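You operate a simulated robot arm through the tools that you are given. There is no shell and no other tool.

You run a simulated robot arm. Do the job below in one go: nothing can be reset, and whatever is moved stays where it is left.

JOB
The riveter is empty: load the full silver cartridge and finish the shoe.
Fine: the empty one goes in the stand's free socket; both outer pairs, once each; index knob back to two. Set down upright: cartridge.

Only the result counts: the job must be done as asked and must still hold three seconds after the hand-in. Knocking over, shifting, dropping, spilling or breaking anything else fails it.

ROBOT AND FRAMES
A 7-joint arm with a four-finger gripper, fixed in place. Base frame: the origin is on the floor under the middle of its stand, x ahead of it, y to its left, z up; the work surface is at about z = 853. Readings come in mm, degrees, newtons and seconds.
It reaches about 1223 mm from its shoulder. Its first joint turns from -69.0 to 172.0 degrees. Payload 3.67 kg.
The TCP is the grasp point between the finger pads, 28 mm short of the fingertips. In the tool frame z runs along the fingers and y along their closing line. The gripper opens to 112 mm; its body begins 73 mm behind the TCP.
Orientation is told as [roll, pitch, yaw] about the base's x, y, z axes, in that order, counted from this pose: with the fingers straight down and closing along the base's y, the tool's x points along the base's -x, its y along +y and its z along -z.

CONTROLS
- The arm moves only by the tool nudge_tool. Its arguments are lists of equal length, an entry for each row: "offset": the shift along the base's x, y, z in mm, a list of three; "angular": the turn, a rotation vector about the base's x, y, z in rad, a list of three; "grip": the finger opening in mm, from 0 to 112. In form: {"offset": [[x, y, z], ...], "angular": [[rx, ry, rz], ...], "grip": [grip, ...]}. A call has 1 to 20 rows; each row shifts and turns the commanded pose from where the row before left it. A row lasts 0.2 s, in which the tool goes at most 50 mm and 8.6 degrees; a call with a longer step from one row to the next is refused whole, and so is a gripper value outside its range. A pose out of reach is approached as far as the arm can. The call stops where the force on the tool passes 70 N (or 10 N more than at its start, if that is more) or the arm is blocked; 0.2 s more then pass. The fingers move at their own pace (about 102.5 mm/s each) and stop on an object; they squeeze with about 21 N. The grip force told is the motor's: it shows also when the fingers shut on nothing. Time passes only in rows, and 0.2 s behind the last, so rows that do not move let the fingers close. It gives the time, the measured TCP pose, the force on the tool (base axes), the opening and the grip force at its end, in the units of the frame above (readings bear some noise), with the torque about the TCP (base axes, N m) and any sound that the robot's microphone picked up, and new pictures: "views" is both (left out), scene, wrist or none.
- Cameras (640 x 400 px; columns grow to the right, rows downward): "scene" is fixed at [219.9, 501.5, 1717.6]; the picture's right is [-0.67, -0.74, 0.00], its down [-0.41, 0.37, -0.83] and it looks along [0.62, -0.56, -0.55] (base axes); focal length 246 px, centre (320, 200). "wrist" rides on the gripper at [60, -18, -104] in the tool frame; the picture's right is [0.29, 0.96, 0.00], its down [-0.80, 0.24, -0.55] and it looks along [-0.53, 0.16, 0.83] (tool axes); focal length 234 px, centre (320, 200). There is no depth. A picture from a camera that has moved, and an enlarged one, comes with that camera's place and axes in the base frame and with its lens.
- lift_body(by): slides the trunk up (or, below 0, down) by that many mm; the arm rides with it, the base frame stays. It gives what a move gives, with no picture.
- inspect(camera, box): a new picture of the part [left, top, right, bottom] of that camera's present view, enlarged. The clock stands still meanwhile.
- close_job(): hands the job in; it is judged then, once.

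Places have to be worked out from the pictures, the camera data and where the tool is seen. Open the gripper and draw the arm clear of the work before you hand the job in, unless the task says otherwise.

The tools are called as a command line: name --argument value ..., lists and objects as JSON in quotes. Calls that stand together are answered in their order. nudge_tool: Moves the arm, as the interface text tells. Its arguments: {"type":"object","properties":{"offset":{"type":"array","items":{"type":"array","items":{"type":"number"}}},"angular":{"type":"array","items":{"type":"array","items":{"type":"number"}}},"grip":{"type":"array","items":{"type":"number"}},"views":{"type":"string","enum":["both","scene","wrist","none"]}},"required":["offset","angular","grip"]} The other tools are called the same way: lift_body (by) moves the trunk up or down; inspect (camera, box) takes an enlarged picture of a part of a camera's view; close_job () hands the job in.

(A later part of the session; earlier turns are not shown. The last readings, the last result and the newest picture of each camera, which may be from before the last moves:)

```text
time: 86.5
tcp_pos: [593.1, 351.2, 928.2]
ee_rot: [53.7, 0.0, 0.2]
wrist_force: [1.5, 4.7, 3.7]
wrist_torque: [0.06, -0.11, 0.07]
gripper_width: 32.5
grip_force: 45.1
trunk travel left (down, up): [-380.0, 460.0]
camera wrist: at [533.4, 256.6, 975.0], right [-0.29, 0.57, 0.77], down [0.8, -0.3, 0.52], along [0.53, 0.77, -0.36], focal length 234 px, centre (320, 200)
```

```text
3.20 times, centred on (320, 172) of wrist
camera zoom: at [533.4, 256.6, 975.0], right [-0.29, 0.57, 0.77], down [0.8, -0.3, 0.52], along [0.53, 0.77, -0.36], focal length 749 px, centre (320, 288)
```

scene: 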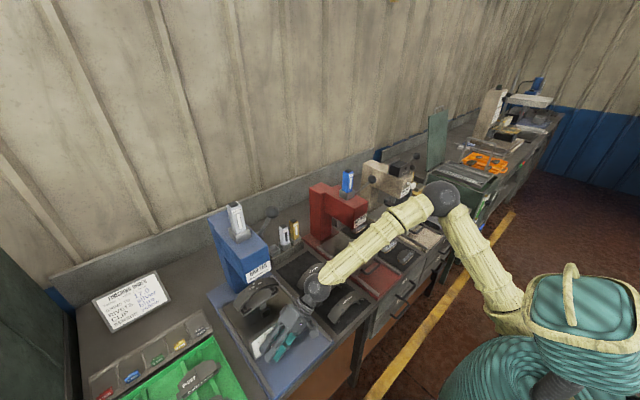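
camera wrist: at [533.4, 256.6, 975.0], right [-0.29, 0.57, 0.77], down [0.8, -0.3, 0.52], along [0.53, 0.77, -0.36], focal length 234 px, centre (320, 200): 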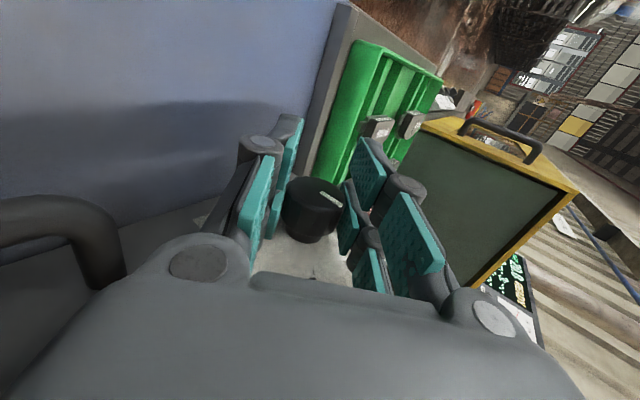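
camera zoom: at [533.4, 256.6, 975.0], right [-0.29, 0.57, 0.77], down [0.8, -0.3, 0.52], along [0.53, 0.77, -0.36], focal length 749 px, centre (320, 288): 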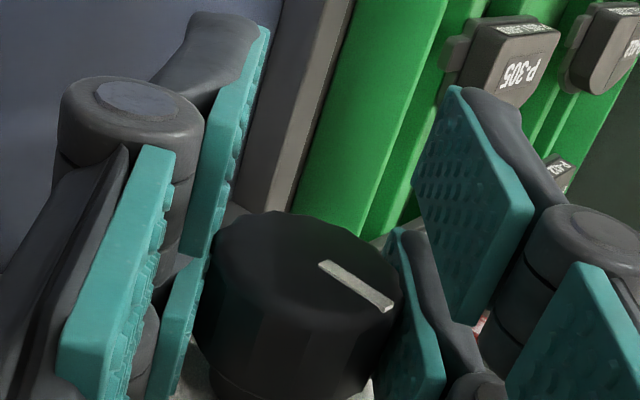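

Gripped firmly (32.5 mm, small wrist loads). I'll turn toward 1 by rotating −28° about x with the TCP arcing round the knob centre, in small rows, then check.

nudge_tool --offset '[[0, 0.37, 0.46], [0, 0.38, 0.43], [0, 0.42, 0.4], [0, 0.44, 0.37], [0, 0.47, 0.33], [0, 0.5, 0.31], [0, 0.51, 0.27], [0, 0, 0]]' --angular '[[-0.0698, 0, 0], [-0.0698, 0, 0], [-0.0698, 0, 0], [-0.0698, 0, 0], [-0.0698, 0, 0], [-0.0698, 0, 0], [-0.0698, 0, 0], [0, 0, 0]]' --grip '[15, 15, 15, 15, 15, 15, 15, 15]' --views "both"

inspect --camera "wrist" --box '[220, 110, 420, 235]'

```text
time: 88.3
tcp_pos: [593.6, 352.4, 930.4]
ee_rot: [25.6, 0.2, 0.1]
wrist_force: [-0.8, -13.4, -17.2]
wrist_torque: [-0.14, 0.16, -0.34]
gripper_width: 32.7
grip_force: 45.0
trunk travel left (down, up): [-380.0, 460.0]
camera wrist: at [533.7, 291.9, 1016.1], right [-0.29, 0.86, 0.41], down [0.8, -0.02, 0.6], along [0.53, 0.5, -0.68], focal length 234 px, centre (320, 200)
```

scene: 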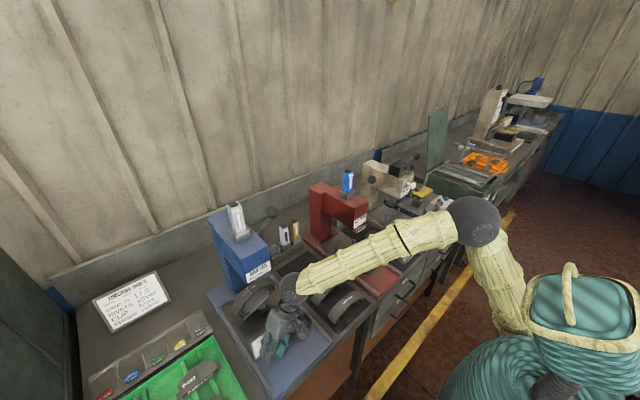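
wrist: 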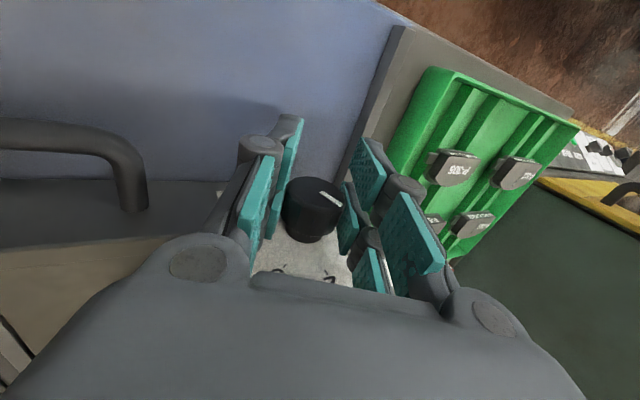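

```text
3.20 times, centred on (320, 172) of wrist
camera zoom: at [533.7, 291.9, 1016.1], right [-0.29, 0.86, 0.41], down [0.8, -0.02, 0.6], along [0.53, 0.5, -0.68], focal length 749 px, centre (320, 288)
```

zoom: 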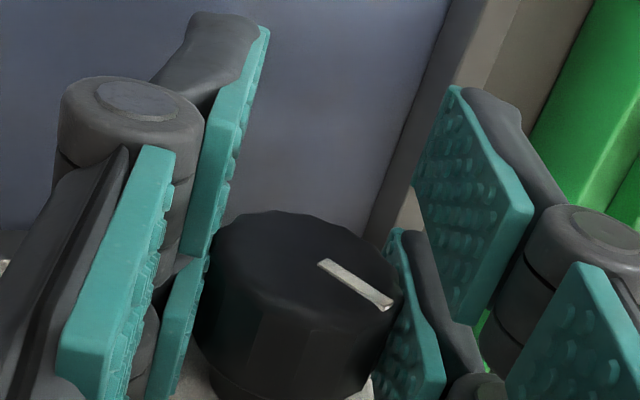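

The pointer turned with the hand (28°), with moderate side load because the true pivot is slightly lower. I'll trim the position and rotate another 6° toward the arm's lean limit.

nudge_tool --offset '[[0, -0.6, -0.3], [0, -0.4, -0.1], [0, 0, 0]]' --angular '[[-0.0524, 0, 0], [-0.0524, 0, 0], [0, 0, 0]]' --grip '[15, 15, 15]' --views "none"

inspect --camera "wrist" --box '[220, 110, 420, 235]'

```text
time: 89.1
tcp_pos: [602.2, 346.9, 946.2]
ee_rot: [21.5, 0.3, -1.0]
wrist_force: [-18.2, 39.5, -11.4]
wrist_torque: [0.63, 1.55, 1.02]
gripper_width: 33.0
grip_force: 45.1
trunk travel left (down, up): [-380.0, 460.0]
```

```text
3.20 times, centred on (320, 172) of wrist
camera zoom: at [542.1, 293.5, 1036.5], right [-0.27, 0.9, 0.35], down [0.8, 0.01, 0.6], along [0.53, 0.45, -0.72], focal length 749 px, centre (320, 288)
```

zoom: 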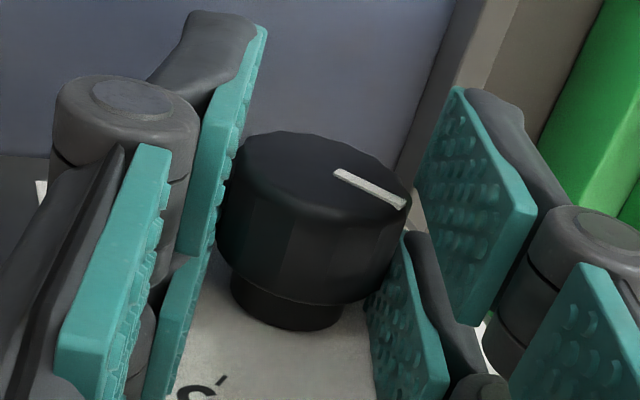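

The arm hit its limit and drifted (+8 x, +16 z), pressing 18 N in x. I'll open the fingers first and then return the lean to ~26° so it comes back to a reachable pose.

nudge_tool --offset '[[0, 0, 0], [0, 0, 0], [-3, 0, 0], [0, 0, 0], [0, 0, 0]]' --angular '[[0, 0, 0], [0, 0, 0], [0.06, 0, 0], [0.06, 0, 0], [0, 0, 0]]' --grip '[50, 50, 50, 50, 50]' --views "both"

inspect --camera "wrist" --box '[220, 110, 420, 235]'

inspect --camera "scene" --box '[235, 285, 325, 360]'

```text
time: 90.3
tcp_pos: [588.5, 354.4, 930.6]
ee_rot: [26.3, -0.1, 0.2]
wrist_force: [-0.6, 0.0, -0.9]
wrist_torque: [-0.04, 0.01, 0.01]
gripper_width: 50.1
grip_force: 0.0
trunk travel left (down, up): [-380.0, 460.0]
camera wrist: at [529.0, 291.5, 1015.6], right [-0.29, 0.86, 0.43], down [0.8, -0.03, 0.6], along [0.53, 0.52, -0.67], focal length 234 px, centre (320, 200)
```

scene: 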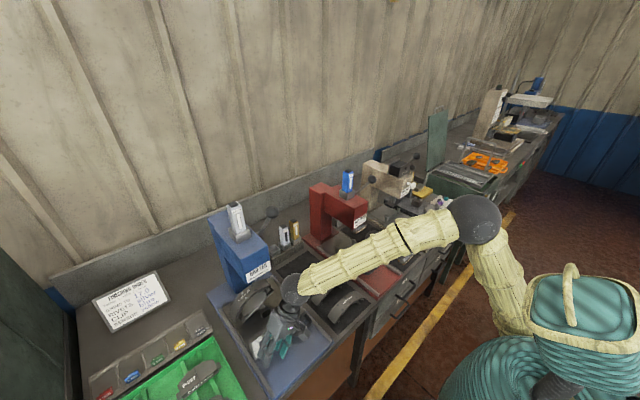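
wrist: 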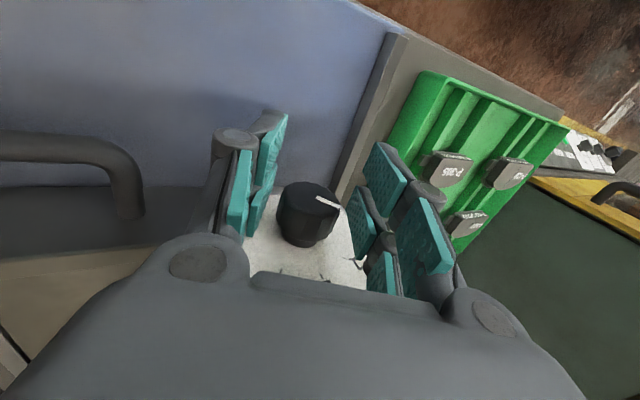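

```text
3.20 times, centred on (320, 172) of wrist
camera zoom: at [529.0, 291.5, 1015.6], right [-0.29, 0.86, 0.43], down [0.8, -0.03, 0.6], along [0.53, 0.52, -0.67], focal length 749 px, centre (320, 288)
```

zoom: 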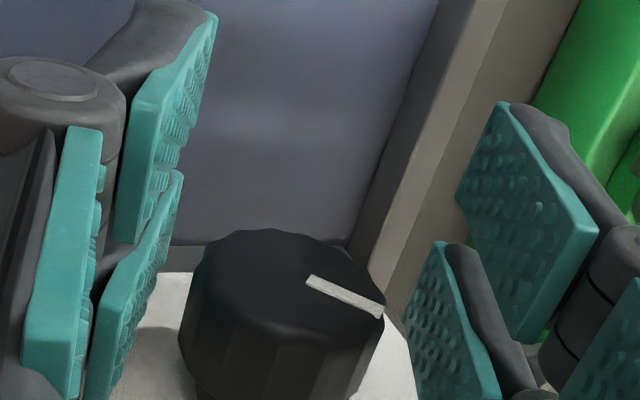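

```text
5.33 times, centred on (280, 322) of scene
camera zoom: at [219.9, 501.5, 1717.6], right [-0.67, -0.74, 0.0], down [-0.41, 0.37, -0.83], along [0.62, -0.56, -0.55], focal length 1314 px, centre (533, -453)
```

zoom: 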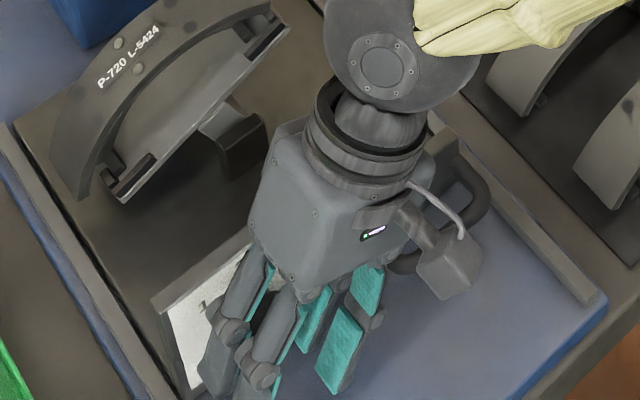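

The knob stayed put when released (no snap-back), the shoe in the fixture has tilted with it, and forces are zero. I'll rotate the open hand about the knob back to ~43° lean and read the pointer angle before regripping.

nudge_tool --offset '[[0.5, -1, -0.3], [0.5, -1, -0.5], [0.5, -0.9, -0.5], [0, 0, 0]]' --angular '[[0.1, 0, 0], [0.1, 0, 0], [0.092, 0, 0], [0, 0, 0]]' --grip '[50, 50, 50, 50]' --views "wrist"

inspect --camera "wrist" --box '[250, 140, 378, 240]'

```text
time: 91.3
tcp_pos: [590.6, 349.4, 929.2]
ee_rot: [43.3, 0.0, 0.3]
wrist_force: [-0.3, 0.1, -0.9]
wrist_torque: [0.01, -0.02, 0.02]
gripper_width: 49.9
grip_force: 0.0
trunk travel left (down, up): [-380.0, 460.0]
camera wrist: at [531.0, 265.4, 992.5], right [-0.29, 0.7, 0.66], down [0.8, -0.2, 0.57], along [0.53, 0.69, -0.5], focal length 234 px, centre (320, 200)
```

wrist: 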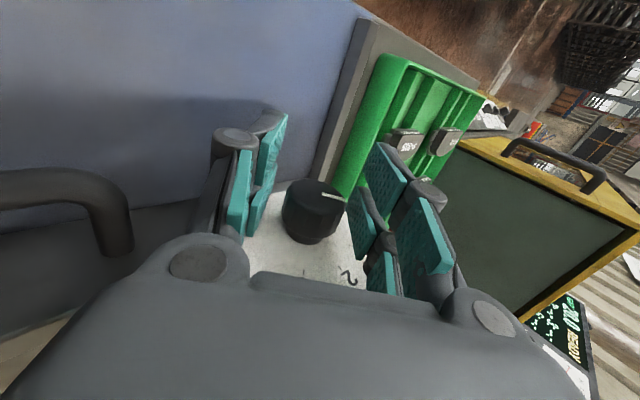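

```text
4.00 times, centred on (314, 190) of wrist
camera zoom: at [531.0, 265.4, 992.5], right [-0.29, 0.7, 0.66], down [0.8, -0.2, 0.57], along [0.53, 0.69, -0.5], focal length 937 px, centre (344, 240)
```

zoom: 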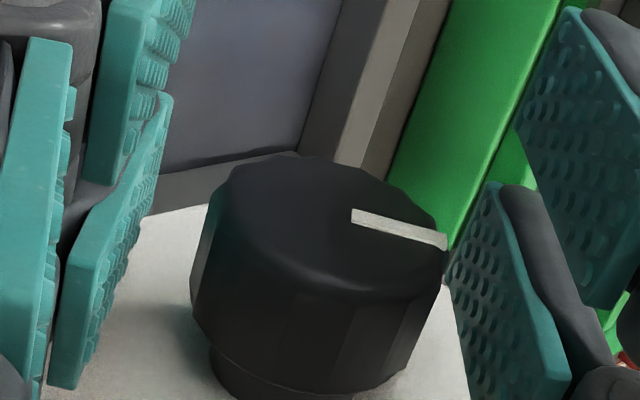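

The pointer now reads roughly 39–44° toward 1. I'll retreat along the finger axis to see both the pointer and the tick marks clearly.

nudge_tool --offset '[[0, -17, 18], [0, -17, 18], [0, -17, 18], [0, -17, 18], [0, 0, 0]]' --angular '[[0, 0, 0], [0, 0, 0], [0, 0, 0], [0, 0, 0], [0, 0, 0]]' --grip '[50, 50, 50, 50, 50]' --views "both"

inspect --camera "wrist" --box '[256, 120, 352, 195]'

inspect --camera "scene" --box '[255, 318, 303, 362]'

inspect --camera "scene" --box '[225, 265, 305, 325]'

```text
time: 92.5
tcp_pos: [591.7, 281.5, 1001.0]
ee_rot: [43.3, 0.0, 0.2]
wrist_force: [-0.9, 0.2, 0.0]
wrist_torque: [0.0, 0.0, -0.02]
gripper_width: 50.1
grip_force: 0.0
trunk travel left (down, up): [-380.0, 460.0]
camera wrist: at [532.0, 198.1, 1064.2], right [-0.29, 0.7, 0.66], down [0.8, -0.2, 0.57], along [0.53, 0.69, -0.5], focal length 234 px, centre (320, 200)
```

scene: 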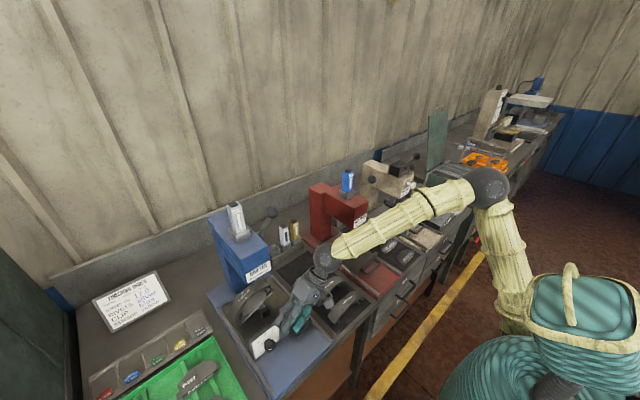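
wrist: 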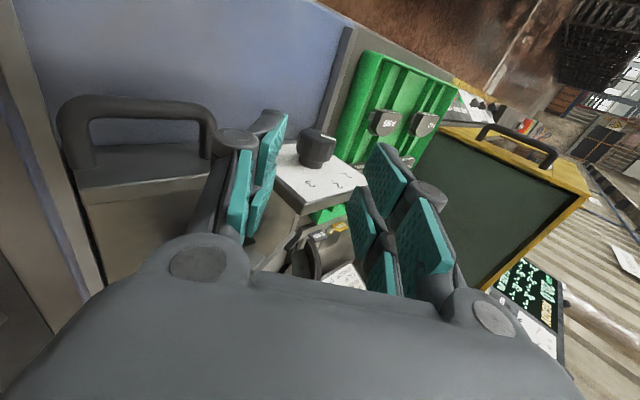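

```text
5.33 times, centred on (304, 158) of wrist
camera zoom: at [532.0, 198.1, 1064.2], right [-0.29, 0.7, 0.66], down [0.8, -0.2, 0.57], along [0.53, 0.69, -0.5], focal length 1249 px, centre (405, 427)
```

zoom: 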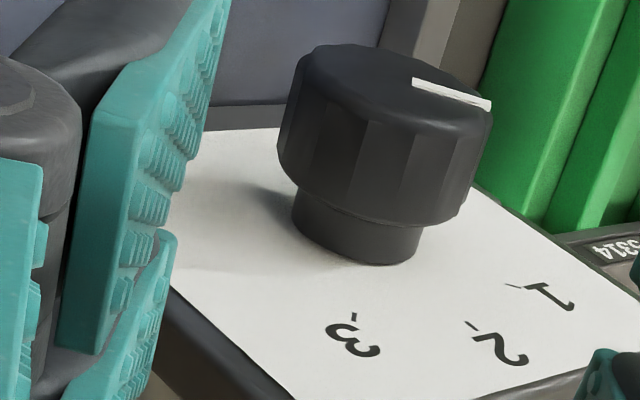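

```text
9.09 times, centred on (279, 340) of scene
camera zoom: at [219.9, 501.5, 1717.6], right [-0.67, -0.74, 0.0], down [-0.41, 0.37, -0.83], along [0.62, -0.56, -0.55], focal length 2240 px, centre (693, -1073)
```

zoom: 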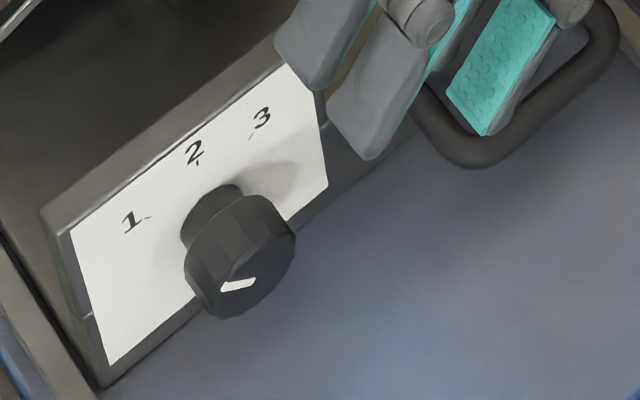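

```text
6.67 times, centred on (265, 295) of scene
camera zoom: at [219.9, 501.5, 1717.6], right [-0.67, -0.74, 0.0], down [-0.41, 0.37, -0.83], along [0.62, -0.56, -0.55], focal length 1642 px, centre (687, -433)
```

zoom: 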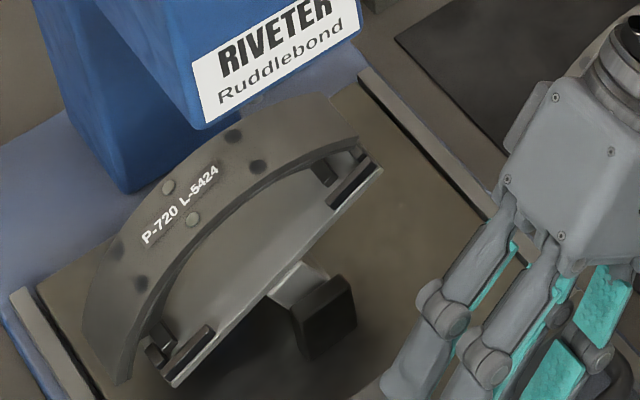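

Pointer now aims at tick 1 (≈42–45° both in wrist and scene measurements), and the shoe fixture has tilted ≈22°, bringing its right-hand outer pair under the head. So index 1 is set. Next is the lever: I'll withdraw, straighten up, raise the trunk and go to yaw +90 for gripping the ball.

nudge_tool --offset '[[-3, -20, 20], [-4, -20, 22], [-4, -20, 22], [-4, -20, 22], [-4, -20, 22], [-3, -20, 20], [0, 0, 0]]' --angular '[[-0.11, 0, 0], [-0.115, 0, 0], [-0.115, 0, 0], [-0.115, 0, 0], [-0.115, 0, 0], [-0.115, 0, 0], [0, 0, 0]]' --grip '[50, 50, 50, 50, 50, 50, 50]' --views "none"

lift_body --by 370

nudge_tool --offset '[[25, -10, 0], [30, -15, 0], [30, -15, 0], [20, 0, 0], [0, 0, 0]]' --angular '[[0, 0, 0], [0, 0, 0], [0, 0, 0], [0, 0, 0], [0, 0, 0]]' --grip '[50, 50, 50, 50, 50]' --views "scene"

```text
time: 94.1
tcp_pos: [569.2, 161.8, 1127.7]
ee_rot: [4.1, 0.1, 0.1]
wrist_force: [-0.3, 0.8, 1.1]
wrist_torque: [-0.04, -0.01, 0.02]
gripper_width: 50.1
grip_force: 0.0
trunk travel left (down, up): [-380.0, 460.0]
```

```text
time: 97.7
tcp_pos: [569.9, 162.1, 1498.9]
ee_rot: [4.1, 0.1, 0.1]
wrist_force: [1.0, 0.2, -0.3]
wrist_torque: [0.0, -0.01, 0.01]
gripper_width: 49.8
grip_force: 0.0
trunk travel left (down, up): [-750.0, 90.0]
```

```text
time: 98.8
tcp_pos: [675.5, 121.3, 1500.6]
ee_rot: [4.2, 0.0, 0.2]
wrist_force: [-0.3, -0.2, 0.5]
wrist_torque: [0.01, -0.02, -0.02]
gripper_width: 50.0
grip_force: 0.0
trunk travel left (down, up): [-750.0, 90.0]
```

scene: 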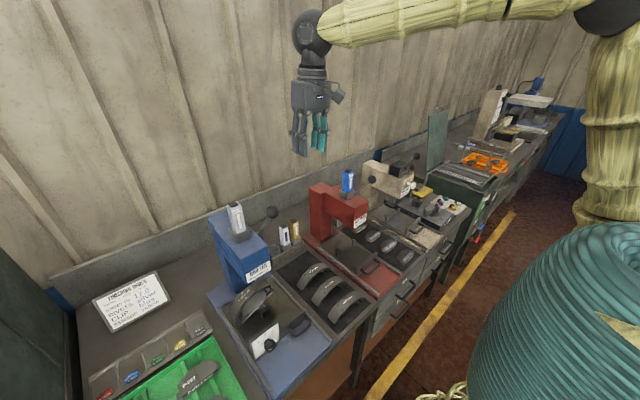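

Tracking is good. I'll remove the 4° tilt, yaw to +90, and go above the lever ball (≈(717,225,1305)) at z≈1420 to measure it.

nudge_tool --offset '[[0, 0, 0], [0, 0, 0], [0, 0, 0], [0, 0, 0], [0, 0, 0], [0, 0, 0], [0, 0, 0], [0, 0, 0], [0, 0, 0], [0, 0, 0], [0, 0, 0], [0, 0, 0], [15, 25, -10], [15, 30, -20], [10, 25, -25], [0, 0, -20], [0, 0, 0]]' --angular '[[-0.073, 0, 0], [0, 0, 0.1428], [0, 0, 0.1428], [0, 0, 0.1428], [0, 0, 0.1428], [0, 0, 0.1428], [0, 0, 0.1428], [0, 0, 0.1428], [0, 0, 0.1428], [0, 0, 0.1428], [0, 0, 0.1428], [0, 0, 0.1428], [0, 0, 0], [0, 0, 0], [0, 0, 0], [0, 0, 0], [0, 0, 0]]' --grip '[80, 80, 80, 80, 80, 80, 80, 80, 80, 80, 80, 80, 80, 80, 80, 80, 80]' --views "both"

inspect --camera "wrist" --box '[240, 60, 400, 160]'

inspect --camera "scene" --box '[230, 170, 310, 250]'

```text
time: 102.5
tcp_pos: [715.2, 202.6, 1423.6]
ee_rot: [-0.2, 0.0, 90.1]
wrist_force: [0.0, 0.5, -0.1]
wrist_torque: [0.03, -0.03, 0.04]
gripper_width: 80.1
grip_force: 0.1
trunk travel left (down, up): [-750.0, 90.0]
camera wrist: at [732.2, 142.5, 1527.9], right [-0.96, -0.29, 0.0], down [-0.24, 0.8, 0.55], along [-0.16, 0.53, -0.83], focal length 234 px, centre (320, 200)
```

scene: 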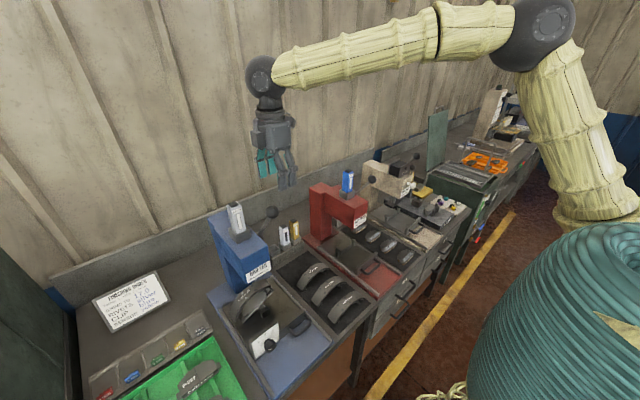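
wrist: 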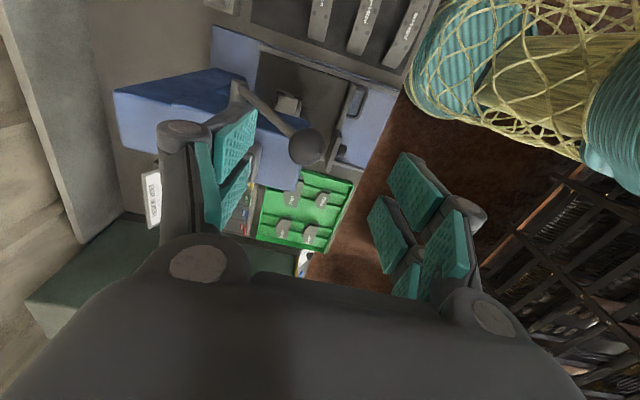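

```text
4.00 times, centred on (320, 110) of wrist
camera zoom: at [732.2, 142.5, 1527.9], right [-0.96, -0.29, 0.0], down [-0.24, 0.8, 0.55], along [-0.16, 0.53, -0.83], focal length 937 px, centre (320, 560)
```

zoom: 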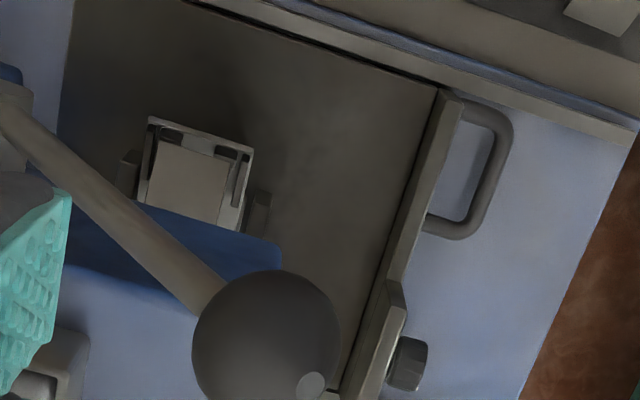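

```text
5.00 times, centred on (270, 210) of scene
camera zoom: at [219.9, 501.5, 1717.6], right [-0.67, -0.74, 0.0], down [-0.41, 0.37, -0.83], along [0.62, -0.56, -0.55], focal length 1232 px, centre (570, 150)
```

zoom: 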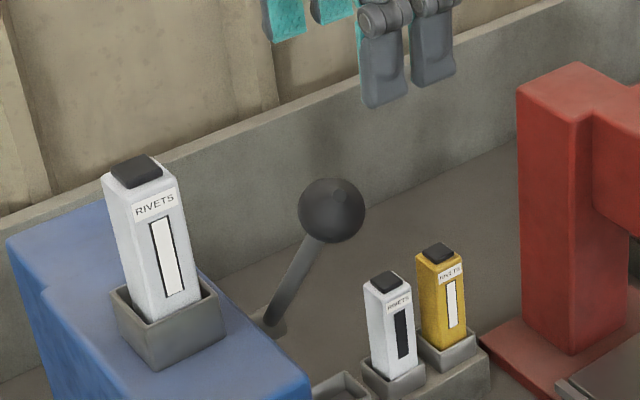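

Ball centre measured at ≈(722,226,1306.5), radius ≈18.5; pivot ≈(829,226,1155). With the fingers closing along x the rod would foul them, so a yaw 0 grip with a ~27° lean (pads on the ±y sides) is better. I'll step back to y≈110, return to yaw 0 and lean.

nudge_tool --offset '[[0, -35, 0], [0, -35, 0], [0, -25, 0], [0, 0, 0], [0, 0, 0], [0, 0, 0], [0, 0, 0], [0, 0, 0], [0, 0, 0], [0, 0, 0], [0, 0, 0], [0, 0, 0], [0, 0, 0], [0, 0, 0], [0, 20, 0], [2, 20, 0], [2, 20, -10], [2, 9, -9], [0, 0, 0]]' --angular '[[0, 0, 0], [0, 0, 0], [0, 0, 0], [0, 0, -0.1428], [0, 0, -0.1428], [0, 0, -0.1428], [0, 0, -0.1428], [0, 0, -0.1428], [0, 0, -0.1428], [0, 0, -0.1428], [0, 0, -0.1428], [0, 0, -0.1428], [0, 0, -0.1428], [0, 0, -0.1428], [0.12, 0, 0], [0.12, 0, 0], [0.12, 0, 0], [0.11, 0, 0], [0, 0, 0]]' --grip '[80, 80, 80, 80, 80, 80, 80, 80, 80, 80, 80, 80, 80, 80, 60, 60, 60, 60, 60]' --views "both"

inspect --camera "wrist" --box '[220, 80, 420, 205]'

```text
time: 106.5
tcp_pos: [719.7, 178.2, 1407.0]
ee_rot: [26.8, 0.0, 0.2]
wrist_force: [-0.2, 0.6, -0.4]
wrist_torque: [-0.1, -0.03, -0.01]
gripper_width: 60.3
grip_force: 0.1
trunk travel left (down, up): [-750.0, 90.0]
camera wrist: at [660.1, 115.4, 1491.1], right [-0.29, 0.85, 0.43], down [0.8, -0.03, 0.6], along [0.53, 0.52, -0.67], focal length 234 px, centre (320, 200)
```

scene: 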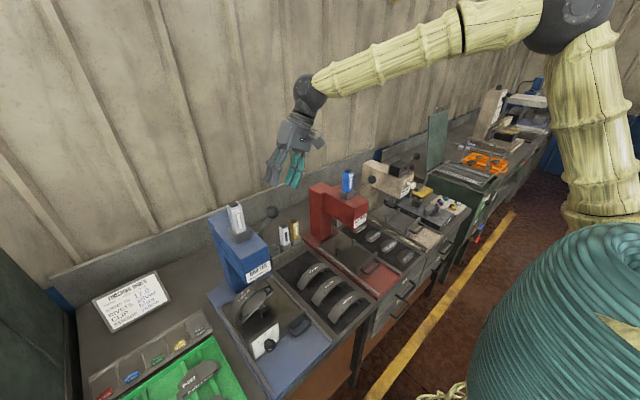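
wrist: 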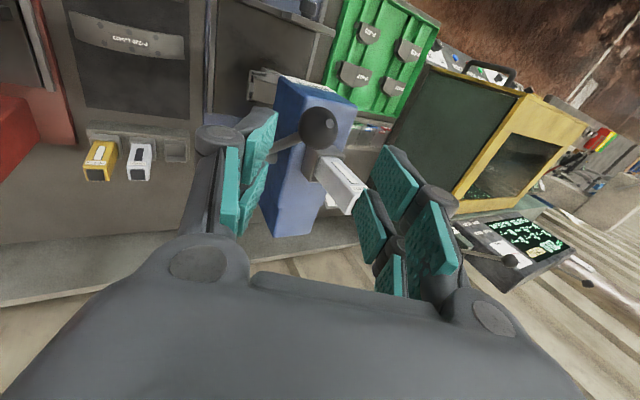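

```text
3.20 times, centred on (320, 142) of wrist
camera zoom: at [660.1, 115.4, 1491.1], right [-0.29, 0.85, 0.43], down [0.8, -0.03, 0.6], along [0.53, 0.52, -0.67], focal length 749 px, centre (320, 384)
```

zoom: 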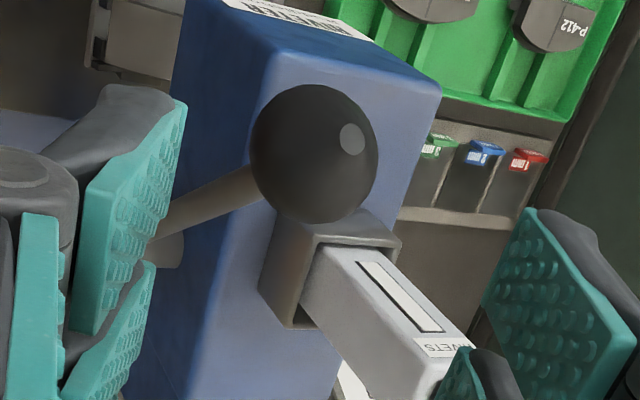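

Ball refined to (721,226.3,1307.3). It's 2 mm off the pad centreline and 111 mm ahead along the fingers; I'll trim and advance 80 mm, then check.

nudge_tool --offset '[[1.3, -1.8, -0.9], [0, 12, -23.8], [0, 12, -23.8], [0, 12, -23.8], [0, 0, 0]]' --angular '[[0, 0, 0], [0, 0, 0], [0, 0, 0], [0, 0, 0], [0, 0, 0]]' --grip '[60, 60, 60, 60, 60]' --views "both"

inspect --camera "wrist" --box '[220, 80, 420, 205]'

inspect --camera "scene" --box '[230, 170, 310, 250]'

```text
time: 107.7
tcp_pos: [720.5, 209.4, 1330.8]
ee_rot: [26.9, 0.0, 0.0]
wrist_force: [0.1, 0.2, -1.0]
wrist_torque: [0.02, 0.0, -0.01]
gripper_width: 59.9
grip_force: 0.2
trunk travel left (down, up): [-750.0, 90.0]
camera wrist: at [661.5, 147.3, 1416.9], right [-0.29, 0.85, 0.43], down [0.8, -0.03, 0.6], along [0.53, 0.52, -0.67], focal length 234 px, centre (320, 200)
```

scene: 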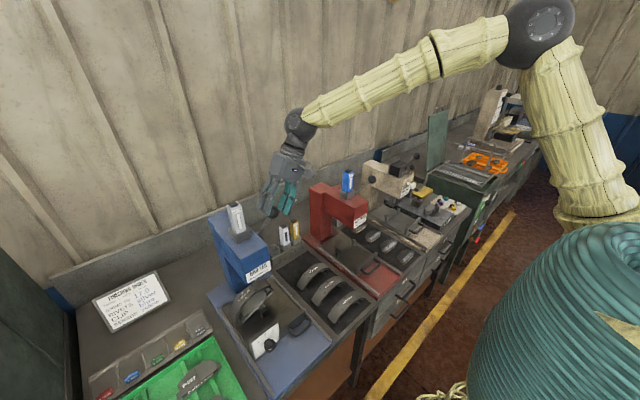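
wrist: 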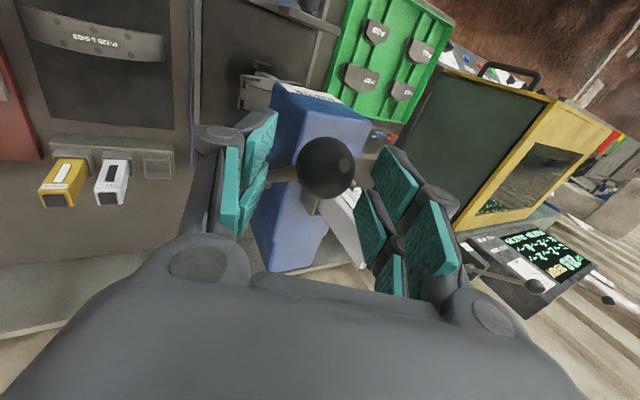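

```text
3.20 times, centred on (320, 142) of wrist
camera zoom: at [661.5, 147.3, 1416.9], right [-0.29, 0.85, 0.43], down [0.8, -0.03, 0.6], along [0.53, 0.52, -0.67], focal length 749 px, centre (320, 384)
```

zoom: 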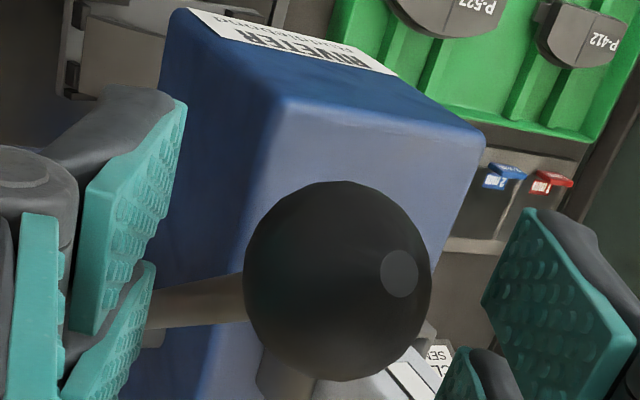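

```text
5.00 times, centred on (270, 210) of scene
camera zoom: at [219.9, 501.5, 1717.6], right [-0.67, -0.74, 0.0], down [-0.41, 0.37, -0.83], along [0.62, -0.56, -0.55], focal length 1232 px, centre (570, 150)
```

zoom: 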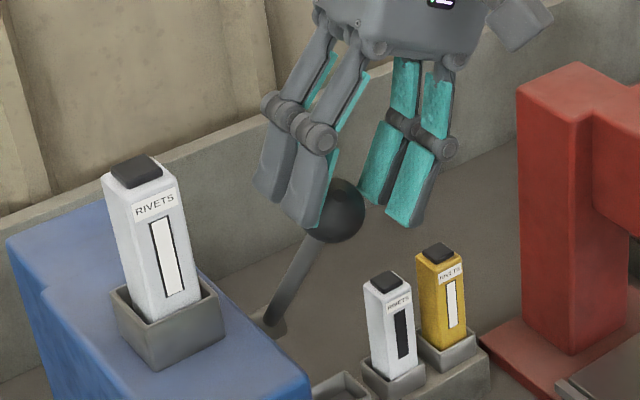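

The ball is 29 mm ahead and about 4 mm toward +p from the pad centreline. I'll correct that while advancing 25 mm, then check before closing.

nudge_tool --offset '[[1.3, 3.7, 1.9], [0, 5.6, -11.1], [0, 5.6, -11.1], [0, 0, 0]]' --angular '[[0, 0, 0], [0, 0, 0], [0, 0, 0], [0, 0, 0]]' --grip '[60, 60, 60, 60]' --views "wrist"

inspect --camera "wrist" --box '[220, 110, 420, 235]'

inspect --camera "scene" --box '[240, 180, 304, 244]'

```text
time: 108.7
tcp_pos: [722.7, 226.7, 1312.2]
ee_rot: [26.8, 0.0, 0.0]
wrist_force: [-0.5, 0.0, -0.6]
wrist_torque: [0.01, 0.0, -0.01]
gripper_width: 60.0
grip_force: 0.1
trunk travel left (down, up): [-750.0, 90.0]
camera wrist: at [662.1, 163.5, 1397.2], right [-0.29, 0.85, 0.43], down [0.8, -0.03, 0.6], along [0.53, 0.52, -0.67], focal length 234 px, centre (320, 200)
```

wrist: 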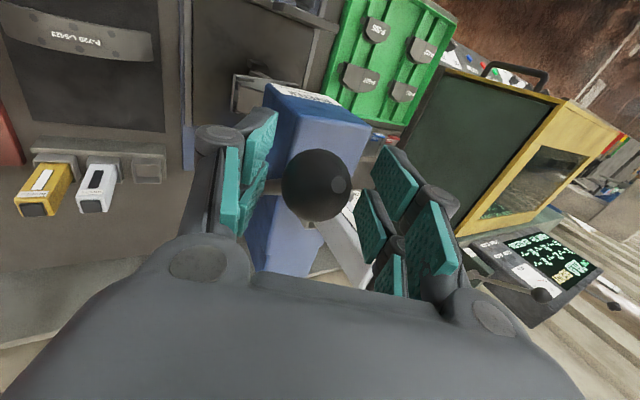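

```text
3.20 times, centred on (320, 172) of wrist
camera zoom: at [662.1, 163.5, 1397.2], right [-0.29, 0.85, 0.43], down [0.8, -0.03, 0.6], along [0.53, 0.52, -0.67], focal length 749 px, centre (320, 288)
```

zoom: 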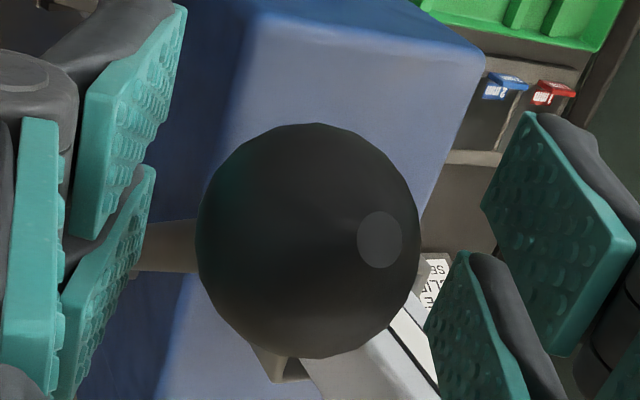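

```text
6.25 times, centred on (272, 212) of scene
camera zoom: at [219.9, 501.5, 1717.6], right [-0.67, -0.74, 0.0], down [-0.41, 0.37, -0.83], along [0.62, -0.56, -0.55], focal length 1540 px, centre (620, 125)
```

zoom: 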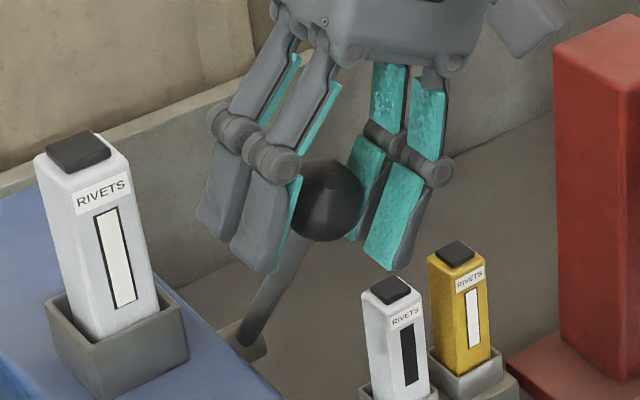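

The ball sits between the pads, centred to about 1–2 mm. I'll close on it.

nudge_tool --offset '[[0, -1, -0.5], [0, 0, 0], [0, 0, 0], [0, 0, 0]]' --angular '[[0, 0, 0], [0, 0, 0], [0, 0, 0], [0, 0, 0]]' --grip '[45, 20, 20, 20]' --views "wrist"

```text
time: 109.7
tcp_pos: [723.2, 223.9, 1310.7]
ee_rot: [26.8, 0.1, 0.2]
wrist_force: [-2.0, -9.0, -7.7]
wrist_torque: [-1.65, 0.51, -1.2]
gripper_width: 35.5
grip_force: 44.8
trunk travel left (down, up): [-750.0, 90.0]
camera wrist: at [663.3, 161.1, 1395.9], right [-0.29, 0.85, 0.43], down [0.8, -0.03, 0.6], along [0.53, 0.52, -0.67], focal length 234 px, centre (320, 200)
```

wrist: 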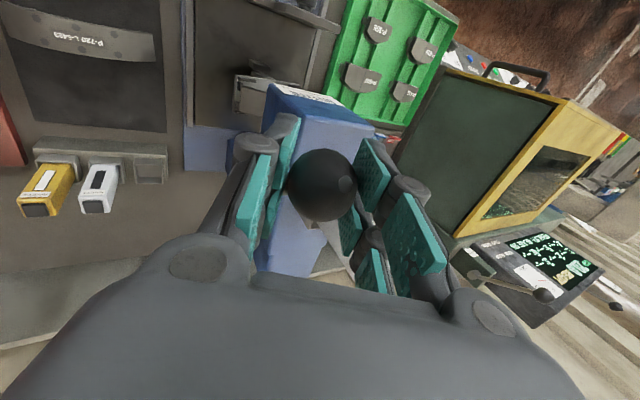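

Gripped (35.5 mm). A small side load shows I'm ~1 mm off along the closing line, so I'll trim, then start the downward arc about the pivot with the first 10°, watching the force.

nudge_tool --offset '[[0, -1.1, -0.5], [-6.3, 0, -4.8], [-6.3, 0, -4.9], [-6, 0, -5.4], [-6, 0, -5.5], [0, 0, 0]]' --angular '[[0, 0, 0], [0, 0, 0], [0, 0, 0], [0, 0, 0], [0, 0, 0], [0, 0, 0]]' --grip '[20, 20, 20, 20, 20, 20]' --views "scene"

```text
time: 111.0
tcp_pos: [695.3, 222.8, 1291.6]
ee_rot: [26.8, -0.1, 0.2]
wrist_force: [-4.7, -8.9, 17.9]
wrist_torque: [-0.57, -1.14, -1.01]
gripper_width: 34.4
grip_force: 44.9
trunk travel left (down, up): [-750.0, 90.0]
```

scene: 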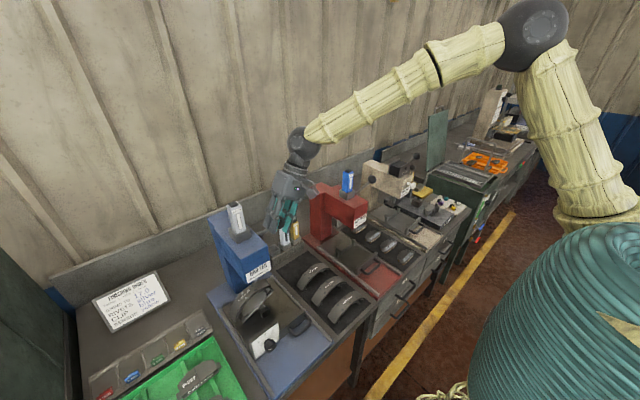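

The lever follows with ~18 N resistance. Continuing the arc another 15°.

nudge_tool --offset '[[-5.5, 0, -6], [-5.4, 0, -6], [-5, 0, -6.4], [-4.9, 0, -6.5], [-4.4, 0, -6.8], [-4.3, 0, -6.8], [0, 0, 0]]' --angular '[[0, 0, 0], [0, 0, 0], [0, 0, 0], [0, 0, 0], [0, 0, 0], [0, 0, 0], [0, 0, 0]]' --grip '[20, 20, 20, 20, 20, 20, 20]' --views "both"

inspect --camera "scene" --box '[215, 180, 311, 276]'

```text
time: 112.7
tcp_pos: [668.6, 223.9, 1251.3]
ee_rot: [26.8, 0.0, 0.2]
wrist_force: [-0.8, 6.2, 8.0]
wrist_torque: [0.18, -0.54, -0.32]
gripper_width: 34.2
grip_force: 44.8
trunk travel left (down, up): [-750.0, 90.0]
camera wrist: at [608.3, 162.1, 1337.0], right [-0.29, 0.85, 0.43], down [0.8, -0.03, 0.6], along [0.53, 0.52, -0.67], focal length 234 px, centre (320, 200)
```

scene: 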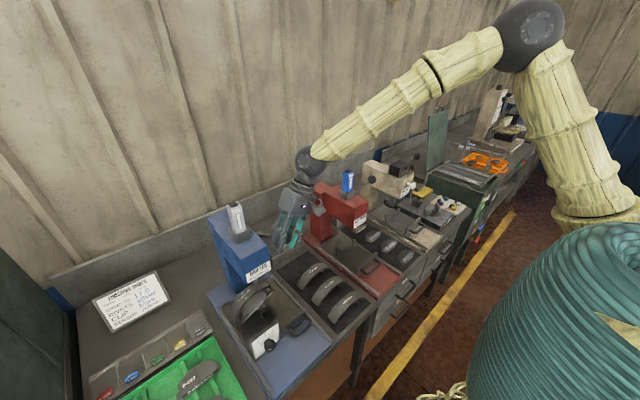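
wrist: 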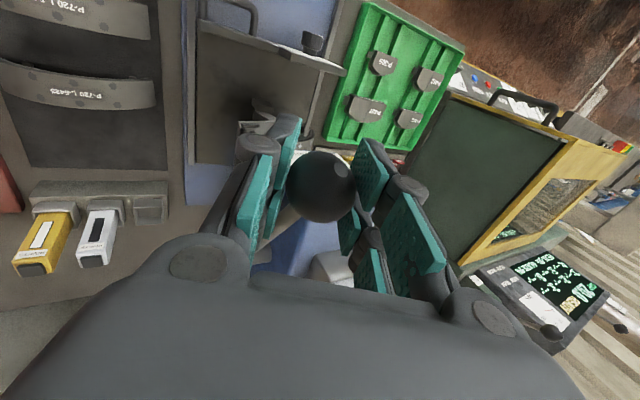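

```text
4.17 times, centred on (263, 228) of scene
camera zoom: at [219.9, 501.5, 1717.6], right [-0.67, -0.74, 0.0], down [-0.41, 0.37, -0.83], along [0.62, -0.56, -0.55], focal length 1026 px, centre (558, 83)
```

zoom: 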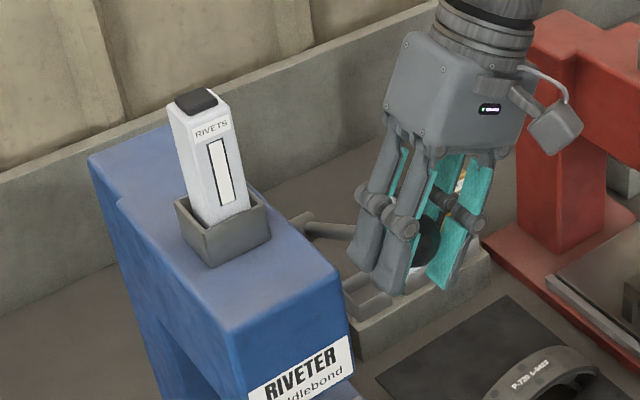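

The lever is at about 30° above horizontal and moving freely. Continuing down in steps to find the end of stroke.

nudge_tool --offset '[[-3.8, 0, -7.2], [-3.7, 0, -7.2], [-3.1, 0, -7.5], [-3.1, 0, -7.5], [0, 0, 0]]' --angular '[[0, 0, 0], [0, 0, 0], [0, 0, 0], [0, 0, 0], [0, 0, 0]]' --grip '[20, 20, 20, 20, 20]' --views "none"

nudge_tool --offset '[[-2.5, 0, -7.7], [-2.4, 0, -7.8], [0, 0, 0]]' --angular '[[0, 0, 0], [0, 0, 0], [0, 0, 0]]' --grip '[20, 20, 20]' --views "both"

inspect --camera "scene" --box '[215, 180, 311, 276]'

```text
time: 113.8
tcp_pos: [654.3, 226.7, 1222.6]
ee_rot: [26.8, 0.0, 0.2]
wrist_force: [-7.5, 12.6, 9.2]
wrist_torque: [-0.06, -0.24, -0.17]
gripper_width: 33.6
grip_force: 45.2
trunk travel left (down, up): [-750.0, 90.0]
```

```text
time: 114.7
tcp_pos: [648.2, 226.5, 1207.5]
ee_rot: [26.8, -0.1, 0.2]
wrist_force: [-11.8, 15.8, 13.6]
wrist_torque: [0.04, -0.74, -0.44]
gripper_width: 33.4
grip_force: 44.9
trunk travel left (down, up): [-750.0, 90.0]
camera wrist: at [588.7, 163.2, 1292.6], right [-0.29, 0.85, 0.43], down [0.8, -0.03, 0.6], along [0.53, 0.52, -0.67], focal length 234 px, centre (320, 200)
```

scene: 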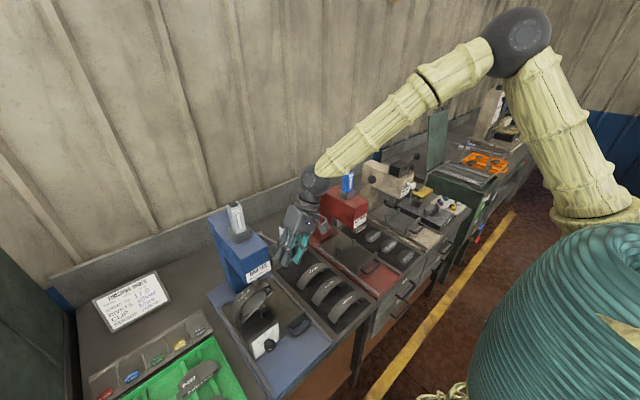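
wrist: 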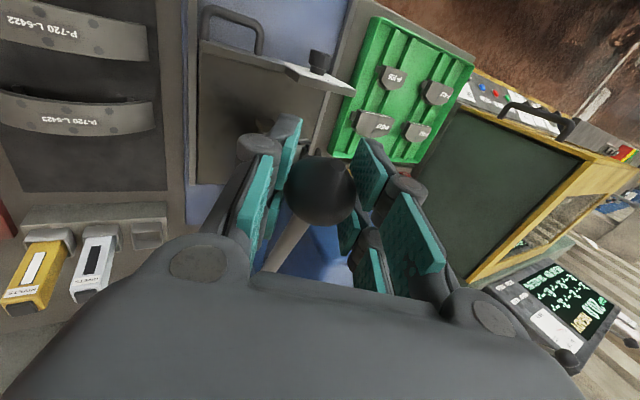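

```text
4.17 times, centred on (263, 228) of scene
camera zoom: at [219.9, 501.5, 1717.6], right [-0.67, -0.74, 0.0], down [-0.41, 0.37, -0.83], along [0.62, -0.56, -0.55], focal length 1026 px, centre (558, 83)
```

zoom: 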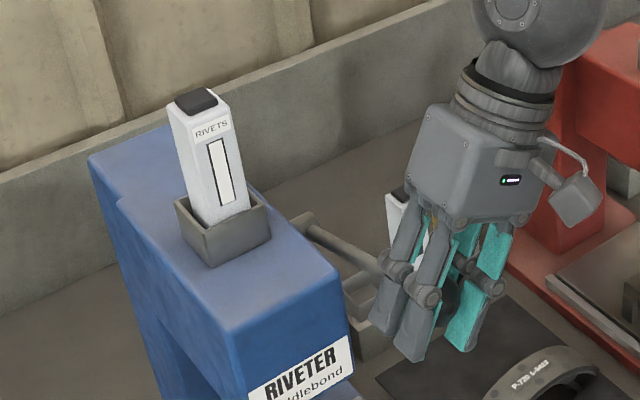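

At about 15° above horizontal now; a 20 N sideways load says I should give +1.5 mm toward +p. I'll apply that and keep going down by 5° steps, watching for the stop.

nudge_tool --offset '[[-1.8, 1.4, -7.2], [-1.7, 0, -7.9], [0, 0, 0]]' --angular '[[0, 0, 0], [0, 0, 0], [0, 0, 0]]' --grip '[20, 20, 20]' --views "none"

nudge_tool --offset '[[-1.1, 0.5, -8], [-1, 0, -8], [0, 0, 0]]' --angular '[[0, 0, 0], [0, 0, 0], [0, 0, 0]]' --grip '[20, 20, 20]' --views "both"

inspect --camera "scene" --box '[215, 200, 311, 296]'

```text
time: 115.5
tcp_pos: [644.9, 226.5, 1192.8]
ee_rot: [26.8, 0.0, 0.3]
wrist_force: [-17.4, 9.3, 12.3]
wrist_torque: [-0.31, -0.65, -0.18]
gripper_width: 33.2
grip_force: 44.9
trunk travel left (down, up): [-750.0, 90.0]
```

```text
time: 116.2
tcp_pos: [642.1, 228.2, 1177.9]
ee_rot: [26.8, -0.1, 0.2]
wrist_force: [-24.8, 7.9, 14.2]
wrist_torque: [-0.13, -0.99, -0.33]
gripper_width: 32.2
grip_force: 45.1
trunk travel left (down, up): [-750.0, 90.0]
camera wrist: at [581.8, 164.0, 1262.4], right [-0.29, 0.85, 0.43], down [0.8, -0.03, 0.6], along [0.53, 0.52, -0.67], focal length 234 px, centre (320, 200)
```

scene: 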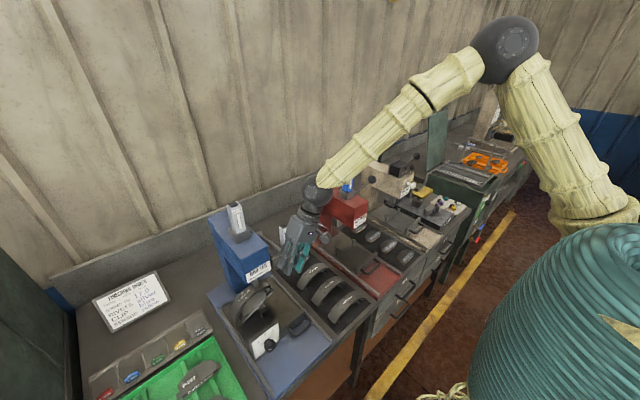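
wrist: 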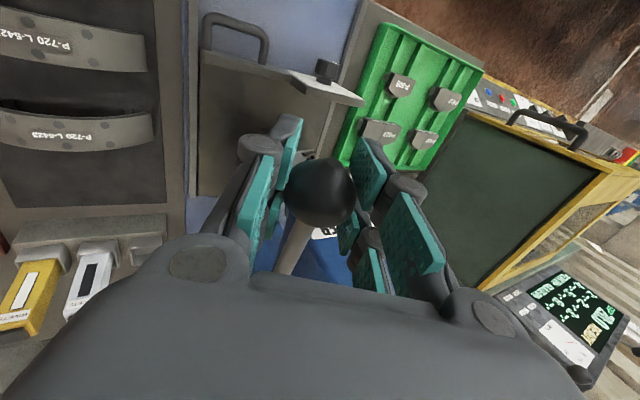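

```text
4.17 times, centred on (263, 248) of scene
camera zoom: at [219.9, 501.5, 1717.6], right [-0.67, -0.74, 0.0], down [-0.41, 0.37, -0.83], along [0.62, -0.56, -0.55], focal length 1026 px, centre (558, 0)
```

zoom: 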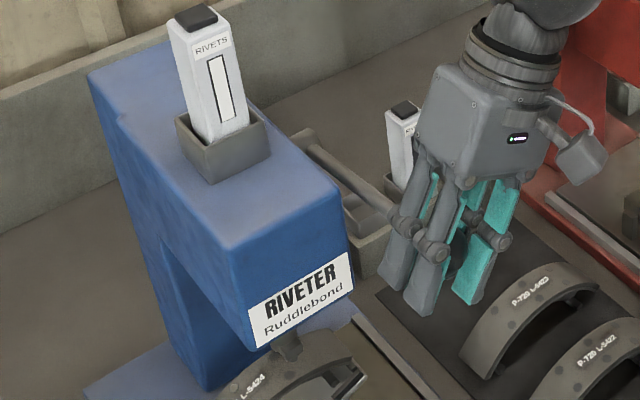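

Force is building in −x (the true arc is slightly wider), so I'll ease x by −2.5 and continue down 5° more; the ram is visibly coming down onto the shoe.

nudge_tool --offset '[[-2.5, 0.5, -4], [-0.4, 0, -6], [-0.3, 0, -6], [0, 0, 0]]' --angular '[[0, 0, 0], [0, 0, 0], [0, 0, 0], [0, 0, 0]]' --grip '[20, 20, 20, 20]' --views "both"

inspect --camera "scene" --box '[215, 240, 311, 316]'

```text
time: 117.2
tcp_pos: [639.4, 227.2, 1161.1]
ee_rot: [26.8, 0.0, 0.1]
wrist_force: [-16.6, 3.6, 9.5]
wrist_torque: [-0.01, -0.7, -0.33]
gripper_width: 32.3
grip_force: 45.3
trunk travel left (down, up): [-750.0, 90.0]
camera wrist: at [579.8, 164.5, 1245.6], right [-0.29, 0.85, 0.43], down [0.8, -0.03, 0.6], along [0.53, 0.52, -0.67], focal length 234 px, centre (320, 200)
```

scene: 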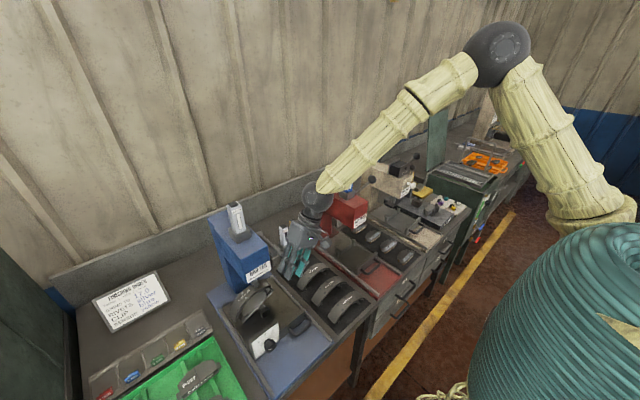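
wrist: 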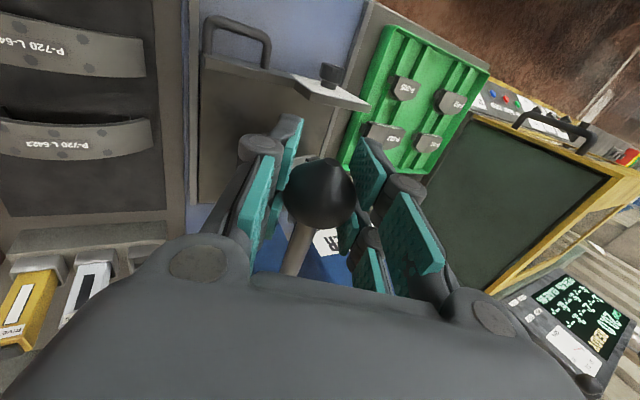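

```text
5.26 times, centred on (263, 278) of scene
camera zoom: at [219.9, 501.5, 1717.6], right [-0.67, -0.74, 0.0], down [-0.41, 0.37, -0.83], along [0.62, -0.56, -0.55], focal length 1297 px, centre (620, -210)
```

zoom: 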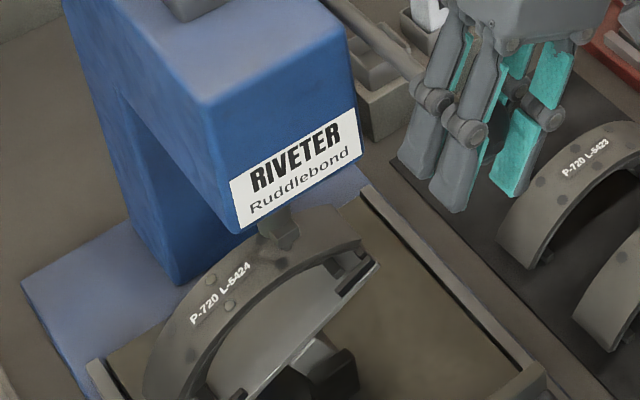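

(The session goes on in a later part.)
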